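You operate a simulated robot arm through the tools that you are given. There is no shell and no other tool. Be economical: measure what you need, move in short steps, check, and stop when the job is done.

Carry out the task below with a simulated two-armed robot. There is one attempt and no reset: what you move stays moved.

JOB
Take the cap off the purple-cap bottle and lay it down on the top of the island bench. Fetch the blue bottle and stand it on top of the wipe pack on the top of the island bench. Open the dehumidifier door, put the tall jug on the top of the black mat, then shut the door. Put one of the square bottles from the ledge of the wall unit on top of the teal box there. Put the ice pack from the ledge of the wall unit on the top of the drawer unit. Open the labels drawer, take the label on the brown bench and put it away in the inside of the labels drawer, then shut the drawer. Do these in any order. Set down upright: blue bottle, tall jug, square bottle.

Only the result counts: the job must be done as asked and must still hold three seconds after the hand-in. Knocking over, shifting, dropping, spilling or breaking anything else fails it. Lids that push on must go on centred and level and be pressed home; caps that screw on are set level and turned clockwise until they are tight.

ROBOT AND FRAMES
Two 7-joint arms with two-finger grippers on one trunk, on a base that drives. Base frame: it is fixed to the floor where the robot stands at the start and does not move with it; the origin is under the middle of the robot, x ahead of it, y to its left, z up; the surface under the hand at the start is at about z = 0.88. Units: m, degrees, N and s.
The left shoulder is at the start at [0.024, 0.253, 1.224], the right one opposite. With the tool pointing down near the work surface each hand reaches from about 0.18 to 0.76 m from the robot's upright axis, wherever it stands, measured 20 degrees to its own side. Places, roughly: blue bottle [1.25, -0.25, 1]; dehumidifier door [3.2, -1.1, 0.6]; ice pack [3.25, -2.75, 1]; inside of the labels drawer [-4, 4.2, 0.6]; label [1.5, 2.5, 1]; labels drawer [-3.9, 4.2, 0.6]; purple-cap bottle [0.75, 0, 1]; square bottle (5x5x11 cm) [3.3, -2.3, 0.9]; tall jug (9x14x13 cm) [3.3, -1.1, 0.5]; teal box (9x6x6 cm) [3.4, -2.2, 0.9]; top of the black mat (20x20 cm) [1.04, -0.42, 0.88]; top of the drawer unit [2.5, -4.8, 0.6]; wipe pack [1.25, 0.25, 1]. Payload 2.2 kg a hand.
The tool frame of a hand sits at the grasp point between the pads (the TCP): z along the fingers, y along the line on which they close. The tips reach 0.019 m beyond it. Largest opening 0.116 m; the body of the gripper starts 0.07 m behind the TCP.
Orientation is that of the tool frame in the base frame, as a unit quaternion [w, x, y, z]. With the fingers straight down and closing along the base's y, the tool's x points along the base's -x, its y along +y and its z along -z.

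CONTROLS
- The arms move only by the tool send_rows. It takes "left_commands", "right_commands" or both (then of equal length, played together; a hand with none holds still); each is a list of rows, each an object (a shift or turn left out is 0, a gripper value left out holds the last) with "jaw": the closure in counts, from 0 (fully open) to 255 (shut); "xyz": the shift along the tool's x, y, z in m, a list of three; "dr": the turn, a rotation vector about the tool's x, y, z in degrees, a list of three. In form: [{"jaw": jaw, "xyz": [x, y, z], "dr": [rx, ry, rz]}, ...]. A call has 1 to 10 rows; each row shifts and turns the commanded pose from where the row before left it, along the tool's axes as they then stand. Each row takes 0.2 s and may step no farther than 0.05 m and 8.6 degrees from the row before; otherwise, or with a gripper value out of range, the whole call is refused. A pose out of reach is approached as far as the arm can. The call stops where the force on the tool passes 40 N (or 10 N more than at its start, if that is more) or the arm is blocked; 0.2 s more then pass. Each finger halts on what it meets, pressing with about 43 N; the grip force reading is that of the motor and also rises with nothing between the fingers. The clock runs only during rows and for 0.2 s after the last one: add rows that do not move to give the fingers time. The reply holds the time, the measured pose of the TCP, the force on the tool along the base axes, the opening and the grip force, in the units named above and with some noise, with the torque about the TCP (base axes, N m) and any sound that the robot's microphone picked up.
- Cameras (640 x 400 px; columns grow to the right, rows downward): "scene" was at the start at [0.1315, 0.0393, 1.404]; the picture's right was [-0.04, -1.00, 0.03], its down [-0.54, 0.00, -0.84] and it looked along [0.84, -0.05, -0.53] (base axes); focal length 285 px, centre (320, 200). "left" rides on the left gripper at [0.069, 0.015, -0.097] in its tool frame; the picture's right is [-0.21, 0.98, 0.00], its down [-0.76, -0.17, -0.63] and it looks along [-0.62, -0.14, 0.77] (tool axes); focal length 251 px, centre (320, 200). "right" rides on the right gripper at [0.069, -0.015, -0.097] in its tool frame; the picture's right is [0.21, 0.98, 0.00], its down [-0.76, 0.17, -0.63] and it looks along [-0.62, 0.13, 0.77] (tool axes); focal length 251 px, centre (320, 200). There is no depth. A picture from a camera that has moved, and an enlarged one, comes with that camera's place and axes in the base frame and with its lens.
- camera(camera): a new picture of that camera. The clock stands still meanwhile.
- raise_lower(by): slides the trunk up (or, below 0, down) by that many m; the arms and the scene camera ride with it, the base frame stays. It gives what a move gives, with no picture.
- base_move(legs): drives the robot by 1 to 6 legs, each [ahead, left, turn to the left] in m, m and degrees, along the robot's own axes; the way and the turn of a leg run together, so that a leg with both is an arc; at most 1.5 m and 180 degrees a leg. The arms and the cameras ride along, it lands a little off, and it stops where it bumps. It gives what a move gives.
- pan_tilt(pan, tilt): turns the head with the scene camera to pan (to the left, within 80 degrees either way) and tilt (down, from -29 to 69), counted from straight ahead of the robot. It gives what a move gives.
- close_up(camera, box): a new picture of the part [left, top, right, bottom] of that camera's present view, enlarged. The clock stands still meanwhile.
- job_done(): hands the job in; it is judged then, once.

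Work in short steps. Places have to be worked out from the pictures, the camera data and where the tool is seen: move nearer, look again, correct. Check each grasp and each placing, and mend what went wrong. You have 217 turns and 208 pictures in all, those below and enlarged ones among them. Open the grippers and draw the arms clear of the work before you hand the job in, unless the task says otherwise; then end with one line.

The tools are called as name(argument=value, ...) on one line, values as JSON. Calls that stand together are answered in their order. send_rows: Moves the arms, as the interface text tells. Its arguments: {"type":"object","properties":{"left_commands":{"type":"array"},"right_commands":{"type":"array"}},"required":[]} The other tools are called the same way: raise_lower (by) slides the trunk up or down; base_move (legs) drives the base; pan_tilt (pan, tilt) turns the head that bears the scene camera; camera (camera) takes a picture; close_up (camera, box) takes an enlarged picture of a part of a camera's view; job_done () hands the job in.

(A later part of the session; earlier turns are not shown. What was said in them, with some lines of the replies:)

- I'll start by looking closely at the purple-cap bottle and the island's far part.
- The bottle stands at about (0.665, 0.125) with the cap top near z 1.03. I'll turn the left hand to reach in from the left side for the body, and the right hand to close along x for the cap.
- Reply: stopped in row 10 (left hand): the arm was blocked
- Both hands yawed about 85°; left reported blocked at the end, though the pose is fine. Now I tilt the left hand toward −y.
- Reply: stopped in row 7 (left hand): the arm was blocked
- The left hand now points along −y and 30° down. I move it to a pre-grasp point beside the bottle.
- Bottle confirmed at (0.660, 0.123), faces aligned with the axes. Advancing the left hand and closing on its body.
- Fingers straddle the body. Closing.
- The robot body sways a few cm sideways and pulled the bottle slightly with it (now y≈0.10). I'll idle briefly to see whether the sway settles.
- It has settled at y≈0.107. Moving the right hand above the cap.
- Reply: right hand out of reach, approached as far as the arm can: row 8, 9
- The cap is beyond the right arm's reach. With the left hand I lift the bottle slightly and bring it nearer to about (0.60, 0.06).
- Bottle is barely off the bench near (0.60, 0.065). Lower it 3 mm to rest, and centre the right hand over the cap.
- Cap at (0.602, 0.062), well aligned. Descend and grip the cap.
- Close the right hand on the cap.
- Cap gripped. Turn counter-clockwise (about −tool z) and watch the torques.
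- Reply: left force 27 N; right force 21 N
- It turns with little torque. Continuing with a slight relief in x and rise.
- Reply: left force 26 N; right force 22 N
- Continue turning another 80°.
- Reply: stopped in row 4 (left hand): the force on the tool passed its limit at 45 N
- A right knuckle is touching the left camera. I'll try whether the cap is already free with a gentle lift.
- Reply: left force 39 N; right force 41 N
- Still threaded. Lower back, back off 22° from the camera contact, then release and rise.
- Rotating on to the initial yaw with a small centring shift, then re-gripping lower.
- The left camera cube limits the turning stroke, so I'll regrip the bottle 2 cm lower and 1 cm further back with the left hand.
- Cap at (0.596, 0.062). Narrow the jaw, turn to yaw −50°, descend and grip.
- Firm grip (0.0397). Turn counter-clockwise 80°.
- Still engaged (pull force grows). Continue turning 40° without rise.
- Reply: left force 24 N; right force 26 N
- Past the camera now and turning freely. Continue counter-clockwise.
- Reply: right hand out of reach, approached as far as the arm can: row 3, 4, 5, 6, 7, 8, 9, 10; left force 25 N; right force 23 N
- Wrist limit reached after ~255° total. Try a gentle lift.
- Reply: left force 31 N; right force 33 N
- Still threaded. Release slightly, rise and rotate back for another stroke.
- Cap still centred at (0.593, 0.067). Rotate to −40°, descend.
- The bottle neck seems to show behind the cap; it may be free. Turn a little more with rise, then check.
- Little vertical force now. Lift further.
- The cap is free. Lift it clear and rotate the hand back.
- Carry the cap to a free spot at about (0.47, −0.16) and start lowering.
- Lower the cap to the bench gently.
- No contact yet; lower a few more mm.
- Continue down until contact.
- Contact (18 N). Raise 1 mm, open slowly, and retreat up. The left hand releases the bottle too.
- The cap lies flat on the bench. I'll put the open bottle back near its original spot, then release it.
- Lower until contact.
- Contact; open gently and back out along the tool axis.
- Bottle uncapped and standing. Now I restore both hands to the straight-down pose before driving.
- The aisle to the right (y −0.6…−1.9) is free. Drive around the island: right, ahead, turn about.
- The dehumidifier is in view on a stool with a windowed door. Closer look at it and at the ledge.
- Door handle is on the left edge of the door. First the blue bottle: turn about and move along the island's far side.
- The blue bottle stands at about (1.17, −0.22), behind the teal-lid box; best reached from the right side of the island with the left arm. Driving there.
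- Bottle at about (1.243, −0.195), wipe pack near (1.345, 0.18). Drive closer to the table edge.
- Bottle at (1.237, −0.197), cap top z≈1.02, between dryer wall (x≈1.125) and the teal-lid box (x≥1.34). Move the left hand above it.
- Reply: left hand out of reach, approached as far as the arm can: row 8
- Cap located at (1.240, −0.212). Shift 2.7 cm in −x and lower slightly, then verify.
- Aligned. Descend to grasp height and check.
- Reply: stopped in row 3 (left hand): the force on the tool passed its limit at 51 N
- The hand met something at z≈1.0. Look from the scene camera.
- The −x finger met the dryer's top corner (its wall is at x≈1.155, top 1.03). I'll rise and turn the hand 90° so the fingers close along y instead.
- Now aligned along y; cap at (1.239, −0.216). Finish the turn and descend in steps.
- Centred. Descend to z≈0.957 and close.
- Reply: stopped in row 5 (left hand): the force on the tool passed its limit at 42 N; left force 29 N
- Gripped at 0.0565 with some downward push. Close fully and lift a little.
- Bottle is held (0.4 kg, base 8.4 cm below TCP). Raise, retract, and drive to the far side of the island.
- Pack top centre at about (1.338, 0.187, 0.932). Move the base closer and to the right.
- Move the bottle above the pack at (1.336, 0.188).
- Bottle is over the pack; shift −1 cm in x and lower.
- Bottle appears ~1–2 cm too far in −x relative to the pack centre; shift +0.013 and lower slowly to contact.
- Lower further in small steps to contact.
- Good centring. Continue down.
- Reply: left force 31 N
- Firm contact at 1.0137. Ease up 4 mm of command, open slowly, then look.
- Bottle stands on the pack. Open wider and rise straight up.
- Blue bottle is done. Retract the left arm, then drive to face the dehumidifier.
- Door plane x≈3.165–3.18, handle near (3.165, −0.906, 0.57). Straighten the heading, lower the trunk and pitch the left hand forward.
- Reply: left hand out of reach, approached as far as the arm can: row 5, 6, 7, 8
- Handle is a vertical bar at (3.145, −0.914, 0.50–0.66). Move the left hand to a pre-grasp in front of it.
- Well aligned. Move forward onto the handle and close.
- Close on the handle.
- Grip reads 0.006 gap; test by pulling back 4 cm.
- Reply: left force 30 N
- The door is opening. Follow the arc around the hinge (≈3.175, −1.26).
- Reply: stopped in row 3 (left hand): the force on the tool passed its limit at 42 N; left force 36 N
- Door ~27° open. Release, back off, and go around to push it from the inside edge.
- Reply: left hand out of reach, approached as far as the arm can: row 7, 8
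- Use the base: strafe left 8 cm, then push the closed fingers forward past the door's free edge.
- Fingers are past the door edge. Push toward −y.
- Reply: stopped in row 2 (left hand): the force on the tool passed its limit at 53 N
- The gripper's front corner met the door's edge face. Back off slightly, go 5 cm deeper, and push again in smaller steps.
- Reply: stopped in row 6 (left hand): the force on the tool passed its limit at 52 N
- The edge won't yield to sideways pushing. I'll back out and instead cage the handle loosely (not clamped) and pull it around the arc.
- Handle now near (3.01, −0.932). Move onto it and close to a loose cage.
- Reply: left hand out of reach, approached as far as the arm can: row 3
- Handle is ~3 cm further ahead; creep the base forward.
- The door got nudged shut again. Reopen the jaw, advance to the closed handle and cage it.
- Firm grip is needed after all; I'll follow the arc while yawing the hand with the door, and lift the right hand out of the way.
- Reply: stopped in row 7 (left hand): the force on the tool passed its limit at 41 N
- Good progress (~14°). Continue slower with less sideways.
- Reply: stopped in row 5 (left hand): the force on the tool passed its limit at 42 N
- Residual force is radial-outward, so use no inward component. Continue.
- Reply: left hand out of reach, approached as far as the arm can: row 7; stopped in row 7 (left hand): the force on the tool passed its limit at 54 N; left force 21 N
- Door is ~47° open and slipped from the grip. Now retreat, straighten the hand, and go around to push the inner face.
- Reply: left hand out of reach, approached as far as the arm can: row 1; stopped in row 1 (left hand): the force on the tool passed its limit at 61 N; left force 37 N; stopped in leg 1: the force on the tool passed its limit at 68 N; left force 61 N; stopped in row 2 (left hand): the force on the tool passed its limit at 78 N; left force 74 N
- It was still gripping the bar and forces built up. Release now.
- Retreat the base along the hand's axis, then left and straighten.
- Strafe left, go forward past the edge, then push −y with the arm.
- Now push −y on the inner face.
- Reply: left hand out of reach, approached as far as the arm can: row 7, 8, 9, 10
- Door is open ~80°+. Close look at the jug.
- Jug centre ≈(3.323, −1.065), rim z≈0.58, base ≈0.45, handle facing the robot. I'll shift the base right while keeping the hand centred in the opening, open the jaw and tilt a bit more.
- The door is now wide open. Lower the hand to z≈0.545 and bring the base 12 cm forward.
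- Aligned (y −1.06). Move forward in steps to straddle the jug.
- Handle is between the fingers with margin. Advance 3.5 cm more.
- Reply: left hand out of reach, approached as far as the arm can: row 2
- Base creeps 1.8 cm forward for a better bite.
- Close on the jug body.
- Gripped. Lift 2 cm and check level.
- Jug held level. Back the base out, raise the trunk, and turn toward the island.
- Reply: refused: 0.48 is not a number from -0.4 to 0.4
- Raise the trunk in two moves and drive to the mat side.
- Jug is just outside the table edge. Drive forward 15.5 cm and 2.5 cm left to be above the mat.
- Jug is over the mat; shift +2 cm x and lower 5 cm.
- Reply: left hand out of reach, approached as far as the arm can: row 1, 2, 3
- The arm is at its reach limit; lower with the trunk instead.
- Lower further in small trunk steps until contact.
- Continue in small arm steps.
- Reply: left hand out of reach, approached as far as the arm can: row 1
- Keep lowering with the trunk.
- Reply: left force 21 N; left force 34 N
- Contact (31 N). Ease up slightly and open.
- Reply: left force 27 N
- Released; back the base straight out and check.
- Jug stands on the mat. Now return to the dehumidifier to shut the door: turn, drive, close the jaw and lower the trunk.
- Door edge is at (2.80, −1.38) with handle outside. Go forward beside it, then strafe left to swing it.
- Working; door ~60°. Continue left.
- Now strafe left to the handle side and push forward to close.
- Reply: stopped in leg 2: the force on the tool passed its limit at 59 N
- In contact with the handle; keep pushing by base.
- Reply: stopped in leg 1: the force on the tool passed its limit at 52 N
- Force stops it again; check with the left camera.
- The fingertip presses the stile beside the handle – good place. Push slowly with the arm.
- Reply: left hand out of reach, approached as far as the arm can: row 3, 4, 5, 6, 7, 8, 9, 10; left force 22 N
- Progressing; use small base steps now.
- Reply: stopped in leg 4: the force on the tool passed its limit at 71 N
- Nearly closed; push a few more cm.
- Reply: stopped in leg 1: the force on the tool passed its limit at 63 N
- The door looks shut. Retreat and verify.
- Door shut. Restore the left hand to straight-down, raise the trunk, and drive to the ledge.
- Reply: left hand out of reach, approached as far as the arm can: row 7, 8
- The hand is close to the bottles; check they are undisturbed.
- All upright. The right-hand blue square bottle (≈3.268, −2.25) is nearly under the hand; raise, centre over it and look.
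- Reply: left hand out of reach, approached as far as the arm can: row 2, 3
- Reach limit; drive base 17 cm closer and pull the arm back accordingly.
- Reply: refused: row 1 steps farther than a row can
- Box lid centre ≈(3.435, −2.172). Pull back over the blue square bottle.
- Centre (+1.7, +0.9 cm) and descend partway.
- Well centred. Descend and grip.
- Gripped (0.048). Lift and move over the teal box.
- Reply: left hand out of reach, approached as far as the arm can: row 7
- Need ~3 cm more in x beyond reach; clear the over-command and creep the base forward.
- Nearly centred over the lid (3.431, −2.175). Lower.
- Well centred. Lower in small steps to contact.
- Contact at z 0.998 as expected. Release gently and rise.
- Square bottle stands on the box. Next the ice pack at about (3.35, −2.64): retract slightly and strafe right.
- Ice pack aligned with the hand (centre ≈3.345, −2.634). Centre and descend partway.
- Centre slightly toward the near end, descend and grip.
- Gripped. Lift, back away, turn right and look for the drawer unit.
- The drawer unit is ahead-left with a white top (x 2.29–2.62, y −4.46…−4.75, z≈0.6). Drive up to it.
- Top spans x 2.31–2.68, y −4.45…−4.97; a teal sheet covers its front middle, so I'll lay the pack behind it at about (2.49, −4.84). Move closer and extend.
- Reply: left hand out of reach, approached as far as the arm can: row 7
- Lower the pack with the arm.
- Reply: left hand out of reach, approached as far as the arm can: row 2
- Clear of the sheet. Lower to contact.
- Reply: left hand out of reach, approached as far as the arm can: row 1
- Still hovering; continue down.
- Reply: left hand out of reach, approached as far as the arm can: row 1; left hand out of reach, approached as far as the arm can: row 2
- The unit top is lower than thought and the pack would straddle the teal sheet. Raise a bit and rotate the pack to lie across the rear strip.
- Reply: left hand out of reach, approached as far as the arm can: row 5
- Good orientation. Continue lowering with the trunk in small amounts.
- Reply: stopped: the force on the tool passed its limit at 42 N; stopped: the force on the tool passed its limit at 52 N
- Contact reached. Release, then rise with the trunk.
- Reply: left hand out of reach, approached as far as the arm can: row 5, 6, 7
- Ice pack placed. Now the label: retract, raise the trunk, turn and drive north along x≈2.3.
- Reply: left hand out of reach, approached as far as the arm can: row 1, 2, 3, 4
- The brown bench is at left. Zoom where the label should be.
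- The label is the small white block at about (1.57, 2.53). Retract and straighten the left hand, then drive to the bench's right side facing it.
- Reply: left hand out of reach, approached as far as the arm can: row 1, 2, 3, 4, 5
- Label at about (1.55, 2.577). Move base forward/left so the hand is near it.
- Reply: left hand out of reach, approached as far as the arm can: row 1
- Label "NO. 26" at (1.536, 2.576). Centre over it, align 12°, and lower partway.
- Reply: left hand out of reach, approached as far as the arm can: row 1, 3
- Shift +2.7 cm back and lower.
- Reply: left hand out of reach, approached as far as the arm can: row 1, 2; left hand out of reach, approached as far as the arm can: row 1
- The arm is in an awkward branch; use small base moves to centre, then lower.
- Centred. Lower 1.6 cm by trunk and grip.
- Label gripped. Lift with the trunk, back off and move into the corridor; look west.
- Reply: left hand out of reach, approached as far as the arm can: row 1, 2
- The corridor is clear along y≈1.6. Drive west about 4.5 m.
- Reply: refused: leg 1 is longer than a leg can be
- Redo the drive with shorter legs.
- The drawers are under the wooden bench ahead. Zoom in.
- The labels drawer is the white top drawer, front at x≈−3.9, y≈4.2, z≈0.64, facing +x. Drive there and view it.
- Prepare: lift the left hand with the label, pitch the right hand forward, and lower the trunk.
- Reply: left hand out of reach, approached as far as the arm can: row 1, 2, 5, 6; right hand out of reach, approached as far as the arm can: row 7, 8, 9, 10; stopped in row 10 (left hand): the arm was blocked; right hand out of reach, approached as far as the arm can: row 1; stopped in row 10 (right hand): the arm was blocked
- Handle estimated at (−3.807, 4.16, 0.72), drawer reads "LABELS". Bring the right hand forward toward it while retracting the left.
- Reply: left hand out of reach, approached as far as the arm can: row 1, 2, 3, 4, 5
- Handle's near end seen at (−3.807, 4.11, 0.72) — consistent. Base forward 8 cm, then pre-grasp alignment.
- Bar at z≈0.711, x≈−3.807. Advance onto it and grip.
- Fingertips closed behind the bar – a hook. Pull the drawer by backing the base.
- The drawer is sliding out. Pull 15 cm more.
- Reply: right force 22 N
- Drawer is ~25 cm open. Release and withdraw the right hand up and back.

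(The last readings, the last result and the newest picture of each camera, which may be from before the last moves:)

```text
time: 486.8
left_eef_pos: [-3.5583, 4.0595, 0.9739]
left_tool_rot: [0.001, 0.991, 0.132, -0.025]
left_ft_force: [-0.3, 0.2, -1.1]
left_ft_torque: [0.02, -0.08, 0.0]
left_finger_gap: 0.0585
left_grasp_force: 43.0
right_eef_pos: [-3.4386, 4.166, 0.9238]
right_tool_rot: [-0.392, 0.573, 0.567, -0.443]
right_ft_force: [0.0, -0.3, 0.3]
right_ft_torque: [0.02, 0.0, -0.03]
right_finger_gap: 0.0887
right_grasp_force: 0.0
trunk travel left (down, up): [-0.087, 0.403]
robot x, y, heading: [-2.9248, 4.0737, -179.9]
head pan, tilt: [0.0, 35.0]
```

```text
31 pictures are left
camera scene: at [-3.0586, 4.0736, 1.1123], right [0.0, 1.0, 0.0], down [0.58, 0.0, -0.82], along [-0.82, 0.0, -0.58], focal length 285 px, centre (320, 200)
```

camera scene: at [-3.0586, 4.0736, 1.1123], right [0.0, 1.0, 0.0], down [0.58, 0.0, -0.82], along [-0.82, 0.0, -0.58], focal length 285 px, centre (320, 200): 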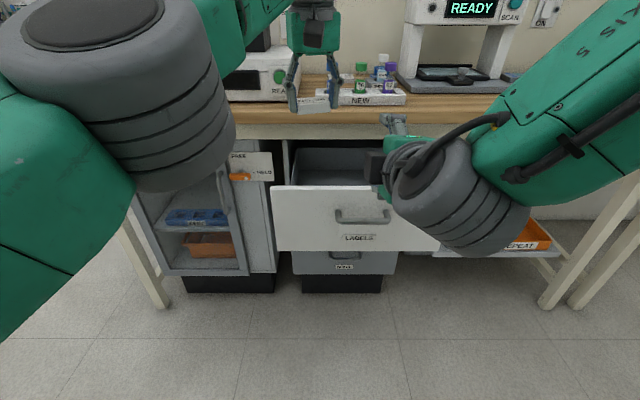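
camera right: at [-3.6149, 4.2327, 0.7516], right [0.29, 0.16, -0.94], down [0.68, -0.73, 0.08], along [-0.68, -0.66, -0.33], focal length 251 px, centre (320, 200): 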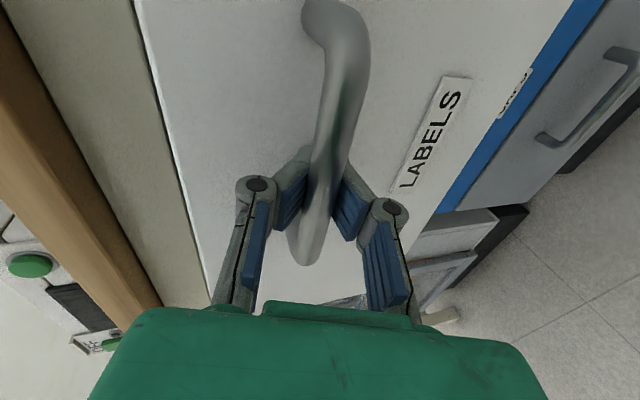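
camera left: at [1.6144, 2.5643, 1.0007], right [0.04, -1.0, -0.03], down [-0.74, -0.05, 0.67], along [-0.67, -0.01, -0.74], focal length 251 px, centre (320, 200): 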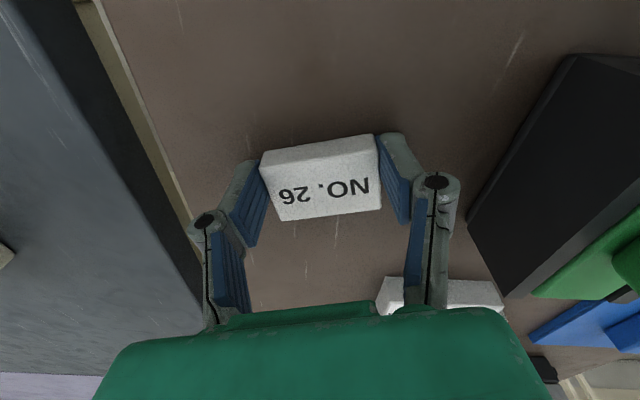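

Move base forward 10.5 cm so the left hand is over the drawer, shift the right hand aside.

send_rows(right_commands=[{"xyz": [0.04, 0, -0.02]}, {"xyz": [0.04, -0.02, -0.03]}, {"xyz": [0.03, -0.02, -0.03]}])

base_move(legs=[[0.105, 0, 0]])

send_rows(left_commands=[{"xyz": [0.01, -0.035, 0]}, {"xyz": [0, 0, 0.03]}, {}])

camera(camera="left")

camera(camera="scene")

```text
refused: row 2 steps farther than a row can; nothing moved
```

```text
time: 488.0
left_eef_pos: [-3.6608, 4.0557, 0.9773]
left_tool_rot: [0.001, 0.991, 0.129, -0.027]
left_ft_force: [-0.1, -0.4, -1.0]
left_ft_torque: [0.01, 0.0, 0.02]
left_finger_gap: 0.0585
left_grasp_force: 42.8
right_eef_pos: [-3.5386, 4.1649, 0.9249]
right_tool_rot: [-0.393, 0.572, 0.567, -0.444]
right_ft_force: [0.3, -0.1, -0.3]
right_ft_torque: [0.0, 0.06, 0.01]
right_finger_gap: 0.0889
right_grasp_force: 0.1
trunk travel left (down, up): [-0.087, 0.403]
robot x, y, heading: [-3.0301, 4.0751, -179.7]
head pan, tilt: [0.0, 35.0]
```

```text
time: 488.8
left_eef_pos: [-3.6579, 4.0657, 0.9496]
left_tool_rot: [-0.001, 0.991, 0.13, -0.029]
left_ft_force: [-0.5, 0.2, -0.9]
left_ft_torque: [0.01, -0.01, 0.0]
left_finger_gap: 0.0583
left_grasp_force: 43.3
left hand out of reach, approached as far as the arm can: row 1
right_eef_pos: [-3.5349, 4.1625, 0.9282]
right_tool_rot: [-0.395, 0.571, 0.566, -0.445]
right_ft_force: [0.3, -0.2, 0.7]
right_ft_torque: [0.0, 0.05, -0.01]
right_finger_gap: 0.0889
right_grasp_force: 0.0
trunk travel left (down, up): [-0.087, 0.403]
robot x, y, heading: [-3.0295, 4.0712, -179.9]
head pan, tilt: [0.0, 35.0]
```

```text
30 pictures are left
camera left: at [-3.5823, 4.0701, 1.0425], right [0.04, -1.0, 0.0], down [-0.74, -0.03, 0.68], along [-0.68, -0.03, -0.74], focal length 251 px, centre (320, 200)
```

left: 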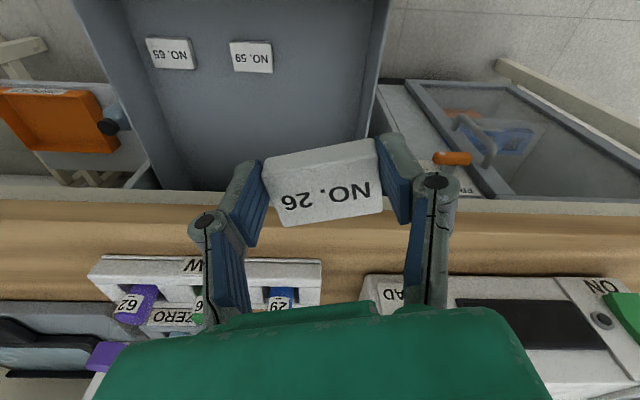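

```text
29 pictures are left
camera scene: at [-3.1607, 4.0703, 1.1126], right [-0.01, 1.0, 0.0], down [0.58, 0.0, -0.82], along [-0.82, 0.0, -0.58], focal length 285 px, centre (320, 200)
```

scene: 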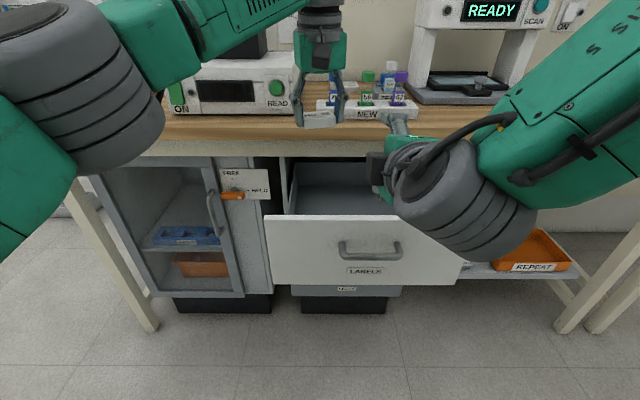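

Right hand shifts +y; base back 1.5 cm; then lower the label into the drawer between front wall and bench edge.

send_rows(right_commands=[{"xyz": [0.04, 0, 0]}, {"xyz": [0.04, 0, 0]}, {"xyz": [0.02, 0, 0]}])

base_move(legs=[[-0.016, -0.02, 0]])

send_rows(left_commands=[{"xyz": [0, 0, 0.035]}, {"xyz": [0, 0, 0.035]}, {"xyz": [0, 0, 0.03]}, {}])

camera(camera="left")

```text
time: 489.6
left_eef_pos: [-3.6576, 4.0682, 0.9486]
left_tool_rot: [0.001, 0.991, 0.129, -0.029]
left_ft_force: [-0.2, 0.0, 0.1]
left_ft_torque: [0.0, -0.02, 0.02]
left_finger_gap: 0.0585
left_grasp_force: 43.2
right_eef_pos: [-3.5388, 4.2663, 0.92]
right_tool_rot: [-0.395, 0.57, 0.565, -0.446]
right_ft_force: [0.1, 0.3, -0.2]
right_ft_torque: [0.0, 0.01, -0.02]
right_finger_gap: 0.0887
right_grasp_force: 0.1
trunk travel left (down, up): [-0.087, 0.403]
robot x, y, heading: [-3.03, 4.0719, -179.8]
head pan, tilt: [0.0, 35.0]
```

```text
time: 490.4
left_eef_pos: [-3.6438, 4.0769, 0.9497]
left_tool_rot: [-0.004, 0.991, 0.131, -0.029]
left_ft_force: [-0.2, -0.4, 0.3]
left_ft_torque: [0.09, -0.01, -0.01]
left_finger_gap: 0.0583
left_grasp_force: 43.6
right_eef_pos: [-3.5222, 4.2751, 0.9228]
right_tool_rot: [-0.397, 0.568, 0.568, -0.443]
right_ft_force: [0.6, -1.3, 0.3]
right_ft_torque: [0.03, -0.01, -0.07]
right_finger_gap: 0.0885
right_grasp_force: 0.0
trunk travel left (down, up): [-0.087, 0.403]
robot x, y, heading: [-3.0132, 4.0905, -179.8]
head pan, tilt: [0.0, 35.0]
```

```text
time: 491.4
left_eef_pos: [-3.6456, 4.0677, 0.8536]
left_tool_rot: [-0.01, 0.991, 0.131, -0.031]
left_ft_force: [-0.3, -1.0, -0.8]
left_ft_torque: [0.08, -0.03, 0.01]
left_finger_gap: 0.0585
left_grasp_force: 42.4
right_eef_pos: [-3.5197, 4.2641, 0.9258]
right_tool_rot: [-0.401, 0.566, 0.57, -0.44]
right_ft_force: [-0.8, -0.7, 0.2]
right_ft_torque: [-0.01, 0.0, -0.07]
right_finger_gap: 0.0886
right_grasp_force: 0.1
trunk travel left (down, up): [-0.087, 0.403]
robot x, y, heading: [-3.0096, 4.0873, -179.9]
head pan, tilt: [0.0, 35.0]
```

```text
28 pictures are left
camera left: at [-3.571, 4.0703, 0.9456], right [0.05, -1.0, -0.01], down [-0.73, -0.04, 0.68], along [-0.68, -0.02, -0.73], focal length 251 px, centre (320, 200)
```

left: 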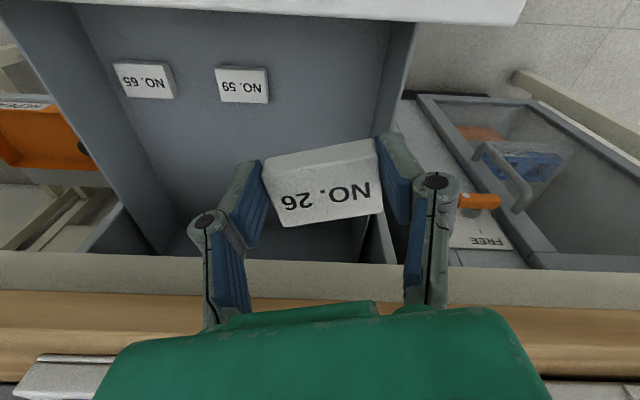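

Shift 4.5 cm in +y away from the drawer side wall, then keep lowering.

base_move(legs=[[0, -0.05, 0]])

send_rows(left_commands=[{"xyz": [0, 0, 0.035]}, {"xyz": [0, 0, 0.03]}, {"xyz": [0, 0, 0.03]}, {}])

camera(camera="left")

camera(camera="scene")

```text
time: 492.3
left_eef_pos: [-3.6477, 4.0945, 0.8527]
left_tool_rot: [-0.017, 0.99, 0.135, -0.029]
left_ft_force: [-1.3, -3.6, -0.1]
left_ft_torque: [0.28, -0.1, -0.01]
left_finger_gap: 0.0585
left_grasp_force: 43.0
right_eef_pos: [-3.5189, 4.2916, 0.9288]
right_tool_rot: [-0.406, 0.559, 0.575, -0.438]
right_ft_force: [0.4, -3.5, 0.7]
right_ft_torque: [0.08, -0.04, -0.19]
right_finger_gap: 0.0889
right_grasp_force: 0.1
trunk travel left (down, up): [-0.087, 0.403]
robot x, y, heading: [-3.0083, 4.1291, -179.7]
head pan, tilt: [0.0, 35.0]
```

```text
time: 493.3
left_eef_pos: [-3.6521, 4.1151, 0.7621]
left_tool_rot: [-0.006, 0.99, 0.134, -0.031]
left_ft_force: [0.0, -0.6, -2.1]
left_ft_torque: [-0.05, 0.03, 0.03]
left_finger_gap: 0.0587
left_grasp_force: 43.5
right_eef_pos: [-3.5165, 4.3151, 0.9263]
right_tool_rot: [-0.4, 0.564, 0.569, -0.445]
right_ft_force: [-0.2, -0.3, 0.2]
right_ft_torque: [-0.05, -0.02, 0.02]
right_finger_gap: 0.0887
right_grasp_force: 0.0
trunk travel left (down, up): [-0.087, 0.403]
robot x, y, heading: [-3.0117, 4.1301, -179.6]
head pan, tilt: [0.0, 35.0]
```

```text
27 pictures are left
camera left: at [-3.5767, 4.1196, 0.8549], right [0.05, -1.0, -0.01], down [-0.73, -0.04, 0.68], along [-0.68, -0.03, -0.73], focal length 251 px, centre (320, 200)
```

left: 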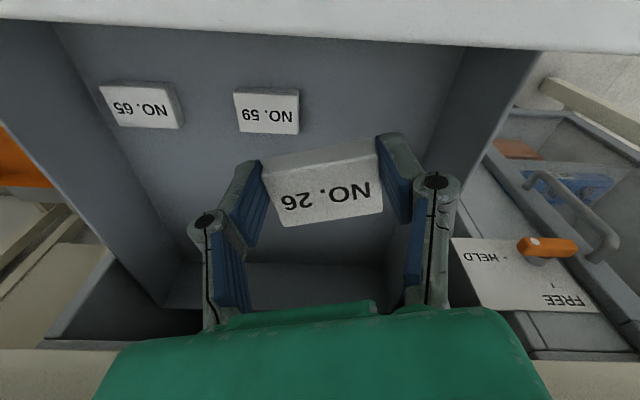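

```text
26 pictures are left
camera scene: at [-3.1456, 4.1286, 1.1125], right [-0.01, 1.0, 0.0], down [0.58, 0.01, -0.82], along [-0.82, -0.01, -0.58], focal length 285 px, centre (320, 200)
```

scene: 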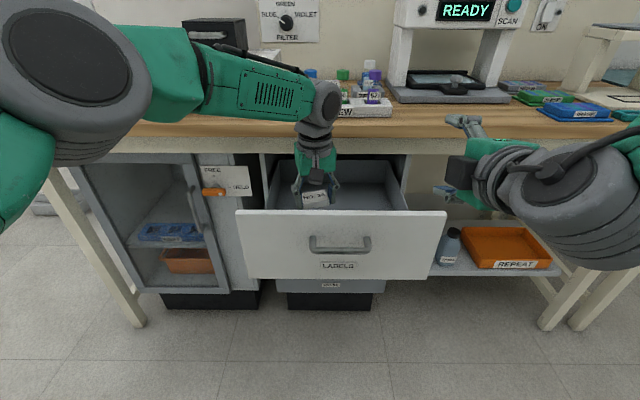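

Label hangs inside the drawer. Lower 4.5 cm more (camera must clear the drawer front), then release.

send_rows(left_commands=[{"xyz": [0, 0, 0.025]}, {"xyz": [0, 0, 0.018]}, {}, {}])

close_up(camera="scene", box=[230, 100, 450, 280])

```text
time: 494.3
left_eef_pos: [-3.6551, 4.1242, 0.7169]
left_tool_rot: [-0.001, 0.991, 0.132, -0.032]
left_ft_force: [-0.3, 1.6, -1.5]
left_ft_torque: [-0.11, -0.01, 0.0]
left_finger_gap: 0.0587
left_grasp_force: 42.8
right_eef_pos: [-3.5158, 4.3252, 0.9247]
right_tool_rot: [-0.397, 0.566, 0.566, -0.449]
right_ft_force: [-1.0, 0.7, -0.2]
right_ft_torque: [-0.01, 0.03, 0.1]
right_finger_gap: 0.089
right_grasp_force: 0.1
trunk travel left (down, up): [-0.087, 0.403]
robot x, y, heading: [-3.0124, 4.1359, -179.7]
head pan, tilt: [0.0, 35.0]
```

```text
2.22 times, centred on (340, 190) of scene
camera zoom: at [-3.146, 4.1487, 1.1123], right [-0.01, 1.0, -0.01], down [0.58, -0.01, -0.82], along [-0.82, -0.01, -0.58], focal length 634 px, centre (276, 222)
```

zoom: 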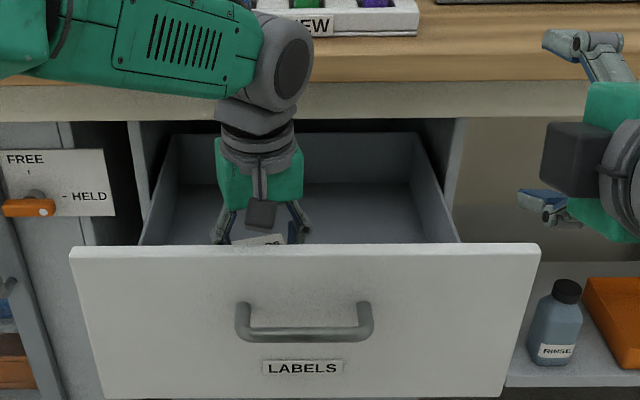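

Lower 1 cm more and release, then rise.

send_rows(left_commands=[{"xyz": [0, 0, 0.01]}, {}, {"jaw": 60}, {}, {}, {"xyz": [0, 0, -0.035]}, {"xyz": [0, 0, -0.04]}, {"xyz": [0, 0, -0.04]}, {"xyz": [0, 0, -0.04]}, {}])

camera(camera="left")

```text
time: 496.5
left_eef_pos: [-3.6447, 4.1181, 0.8604]
left_tool_rot: [-0.006, 0.991, 0.133, -0.032]
left_ft_force: [-0.2, 0.4, -0.8]
left_ft_torque: [0.01, 0.01, -0.01]
left_finger_gap: 0.0888
left_grasp_force: 0.2
right_eef_pos: [-3.5168, 4.3132, 0.9261]
right_tool_rot: [-0.4, 0.565, 0.569, -0.445]
right_ft_force: [0.4, 0.0, -1.1]
right_ft_torque: [0.0, -0.01, 0.0]
right_finger_gap: 0.0886
right_grasp_force: 0.2
trunk travel left (down, up): [-0.087, 0.403]
robot x, y, heading: [-3.0151, 4.1312, -179.5]
head pan, tilt: [0.0, 35.0]
```

```text
24 pictures are left
camera left: at [-3.5692, 4.1209, 0.9532], right [0.05, -1.0, -0.01], down [-0.73, -0.04, 0.68], along [-0.68, -0.03, -0.73], focal length 251 px, centre (320, 200)
```

left: 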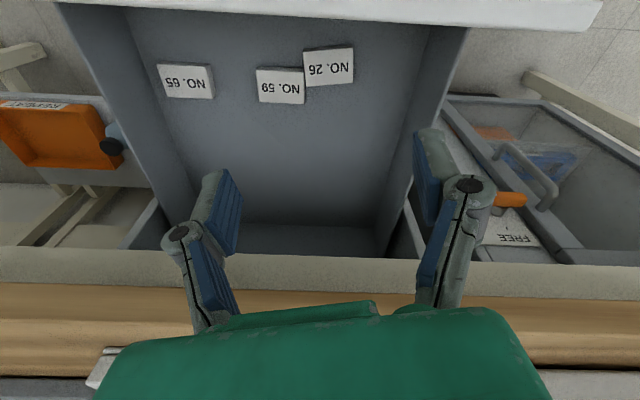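

Label lies flat in the drawer. Back off, raise the left hand well above the bench, and bring the closed right hand in front of the drawer.

base_move(legs=[[-0.2, 0, 0]])

send_rows(left_commands=[{"xyz": [0, 0, -0.04]}, {"xyz": [0, 0, -0.04]}, {"xyz": [0, 0, -0.04]}, {"xyz": [0, 0, -0.04]}, {"xyz": [0, 0, -0.04]}, {"xyz": [0, 0, -0.04]}, {"xyz": [0, 0, -0.03]}, {}, {}], right_commands=[{"jaw": 255, "xyz": [-0.016, 0.023, 0.0254]}, {"xyz": [-0.016, 0.023, 0.0254]}, {"xyz": [-0.016, 0.023, 0.0254]}, {"xyz": [-0.016, 0.023, 0.0254]}, {"xyz": [-0.016, 0.023, 0.0254]}, {"xyz": [-0.016, 0.023, 0.0254]}, {"xyz": [-0.016, 0.023, 0.0254]}, {"xyz": [-0.016, 0.023, 0.0254]}, {}])

camera(camera="scene")

```text
time: 498.1
left_eef_pos: [-3.4438, 4.1183, 0.8625]
left_tool_rot: [-0.006, 0.99, 0.134, -0.033]
left_ft_force: [1.2, -0.2, 0.7]
left_ft_torque: [0.01, -0.01, 0.02]
left_finger_gap: 0.0887
left_grasp_force: 0.1
right_eef_pos: [-3.317, 4.3156, 0.9271]
right_tool_rot: [-0.4, 0.563, 0.569, -0.446]
right_ft_force: [-0.1, -0.2, 0.5]
right_ft_torque: [-0.03, -0.01, 0.02]
right_finger_gap: 0.0887
right_grasp_force: 0.1
trunk travel left (down, up): [-0.087, 0.403]
robot x, y, heading: [-2.8111, 4.1316, -179.4]
head pan, tilt: [0.0, 35.0]
```

```text
time: 500.1
left_eef_pos: [-3.3979, 4.0978, 1.0974]
left_tool_rot: [-0.007, 0.991, 0.133, -0.034]
left_ft_force: [0.1, -0.9, -0.1]
left_ft_torque: [0.03, 0.01, -0.04]
left_finger_gap: 0.0888
left_grasp_force: 0.0
left hand out of reach, approached as far as the arm can: row 4, 5, 6, 7
right_eef_pos: [-3.4499, 4.1679, 0.7001]
right_tool_rot: [-0.401, 0.562, 0.569, -0.446]
right_ft_force: [-0.9, 0.6, -0.9]
right_ft_torque: [0.01, 0.02, 0.01]
right_finger_gap: 0.0002
right_grasp_force: 28.6
trunk travel left (down, up): [-0.087, 0.403]
robot x, y, heading: [-2.8132, 4.1315, -179.5]
head pan, tilt: [0.0, 35.0]
```

```text
23 pictures are left
camera scene: at [-2.9465, 4.1337, 1.1126], right [-0.01, 1.0, 0.0], down [0.58, 0.0, -0.82], along [-0.82, -0.01, -0.58], focal length 285 px, centre (320, 200)
```

scene: 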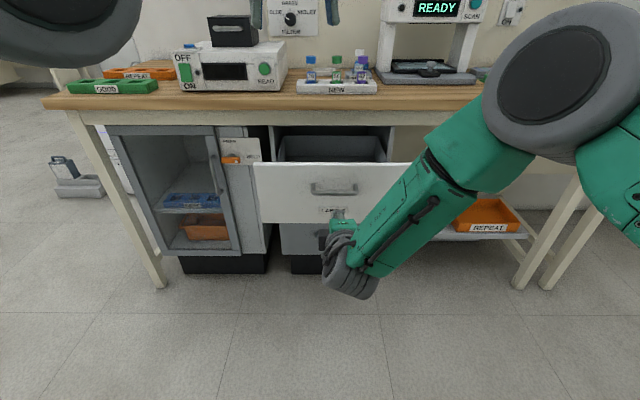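

Push the drawer shut with small base steps.

base_move(legs=[[0.07, 0, 0], [0.06, 0, 0], [0.06, 0, 0], [0.06, 0, 0], [0.05, 0, 0]])

camera(camera="scene")

```text
time: 503.4
left_eef_pos: [-3.7002, 4.0947, 1.0944]
left_tool_rot: [-0.007, 0.991, 0.134, -0.032]
left_ft_force: [-1.0, -0.2, -0.4]
left_ft_torque: [0.01, -0.05, 0.03]
left_finger_gap: 0.0888
left_grasp_force: 0.1
right_eef_pos: [-3.7521, 4.1657, 0.6973]
right_tool_rot: [-0.4, 0.563, 0.569, -0.446]
right_ft_force: [-0.2, -0.2, -0.3]
right_ft_torque: [0.01, 0.02, 0.04]
right_finger_gap: 0.0001
right_grasp_force: 28.2
trunk travel left (down, up): [-0.087, 0.403]
robot x, y, heading: [-3.1135, 4.1351, -179.6]
head pan, tilt: [0.0, 35.0]
```

```text
22 pictures are left
camera scene: at [-3.2482, 4.1312, 1.1121], right [-0.01, 1.0, 0.0], down [0.58, 0.0, -0.82], along [-0.82, -0.01, -0.58], focal length 285 px, centre (320, 200)
```

scene: 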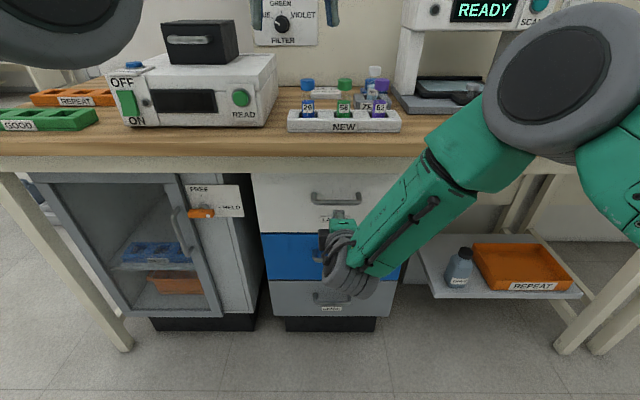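

Almost shut; push the rest.

base_move(legs=[[0.03, 0, 0], [0.025, 0, 0], [0.02, 0, 0]])

close_up(camera="scene", box=[230, 150, 430, 310])

```text
time: 504.7
left_eef_pos: [-3.7391, 4.0965, 1.1083]
left_tool_rot: [-0.007, 0.99, 0.133, -0.037]
left_ft_force: [-0.4, -0.1, -0.4]
left_ft_torque: [0.05, -0.03, 0.02]
left_finger_gap: 0.0889
left_grasp_force: 0.1
right_eef_pos: [-3.7779, 4.1619, 0.6968]
right_tool_rot: [-0.396, 0.563, 0.576, -0.442]
right_ft_force: [0.7, -0.7, 0.1]
right_ft_torque: [-0.03, -0.01, -0.02]
right_finger_gap: 0.0
right_grasp_force: 28.7
trunk travel left (down, up): [-0.087, 0.403]
robot x, y, heading: [-3.1593, 4.1311, -179.7]
head pan, tilt: [0.0, 35.0]
stopped in leg 2: the force on the tool passed its limit at 111 N (the readings are from after the stop); the commanded pose is now the measured one
```

```text
2.50 times, centred on (330, 230) of scene
camera zoom: at [-3.2937, 4.1302, 1.1126], right [-0.01, 1.0, 0.0], down [0.58, 0.0, -0.82], along [-0.82, -0.01, -0.58], focal length 713 px, centre (295, 125)
```

zoom: 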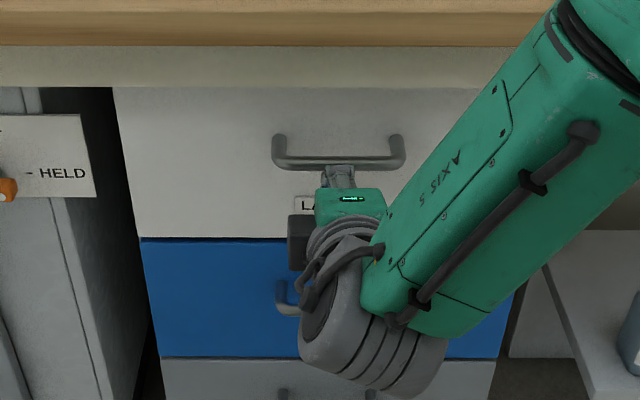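

Hard stop reached: shut. Back away and verify.

base_move(legs=[[-0.35, 0, 0]])

close_up(camera="scene", box=[210, 60, 430, 240])

```text
time: 506.9
left_eef_pos: [-3.392, 4.0944, 1.1071]
left_tool_rot: [-0.007, 0.99, 0.139, -0.038]
left_ft_force: [0.0, 0.1, 0.3]
left_ft_torque: [0.01, 0.02, 0.02]
left_finger_gap: 0.0889
left_grasp_force: 0.1
right_eef_pos: [-3.4322, 4.1624, 0.6964]
right_tool_rot: [-0.395, 0.56, 0.578, -0.443]
right_ft_force: [-1.2, -0.5, -0.3]
right_ft_torque: [-0.01, 0.0, 0.02]
right_finger_gap: 0.0
right_grasp_force: 28.2
trunk travel left (down, up): [-0.087, 0.403]
robot x, y, heading: [-2.8147, 4.1367, -179.2]
head pan, tilt: [0.0, 35.0]
```

```text
2.22 times, centred on (320, 150) of scene
camera zoom: at [-2.9461, 4.1334, 1.1126], right [-0.02, 1.0, 0.0], down [0.58, 0.01, -0.82], along [-0.82, -0.01, -0.58], focal length 634 px, centre (320, 311)
```

zoom: 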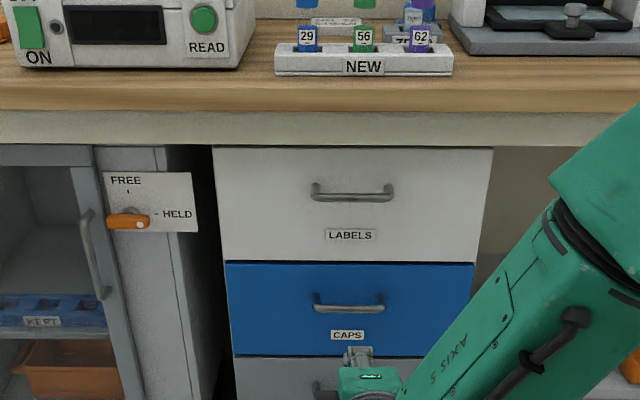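

The labels drawer is flush with the others. Open the right gripper and hand in.

send_rows(right_commands=[{"jaw": 0}, {}, {}], left_commands=[{"jaw": 0}, {}, {}])

job_done()

```text
time: 507.7
left_eef_pos: [-3.3911, 4.0958, 1.1114]
left_tool_rot: [-0.008, 0.99, 0.139, -0.039]
left_ft_force: [0.9, -0.1, 1.0]
left_ft_torque: [0.0, 0.01, -0.03]
left_finger_gap: 0.1163
left_grasp_force: 0.2
right_eef_pos: [-3.4294, 4.161, 0.6998]
right_tool_rot: [-0.396, 0.559, 0.578, -0.445]
right_ft_force: [0.2, 0.1, 0.0]
right_ft_torque: [0.02, 0.04, 0.02]
right_finger_gap: 0.1159
right_grasp_force: 0.1
trunk travel left (down, up): [-0.087, 0.403]
robot x, y, heading: [-2.814, 4.1338, -179.1]
head pan, tilt: [0.0, 35.0]
```

```text
The job is handed in.
```

I finished all six tasks and handed the job in; the label was dropped about 10 cm into the labels drawer rather than set down, and it landed flat.
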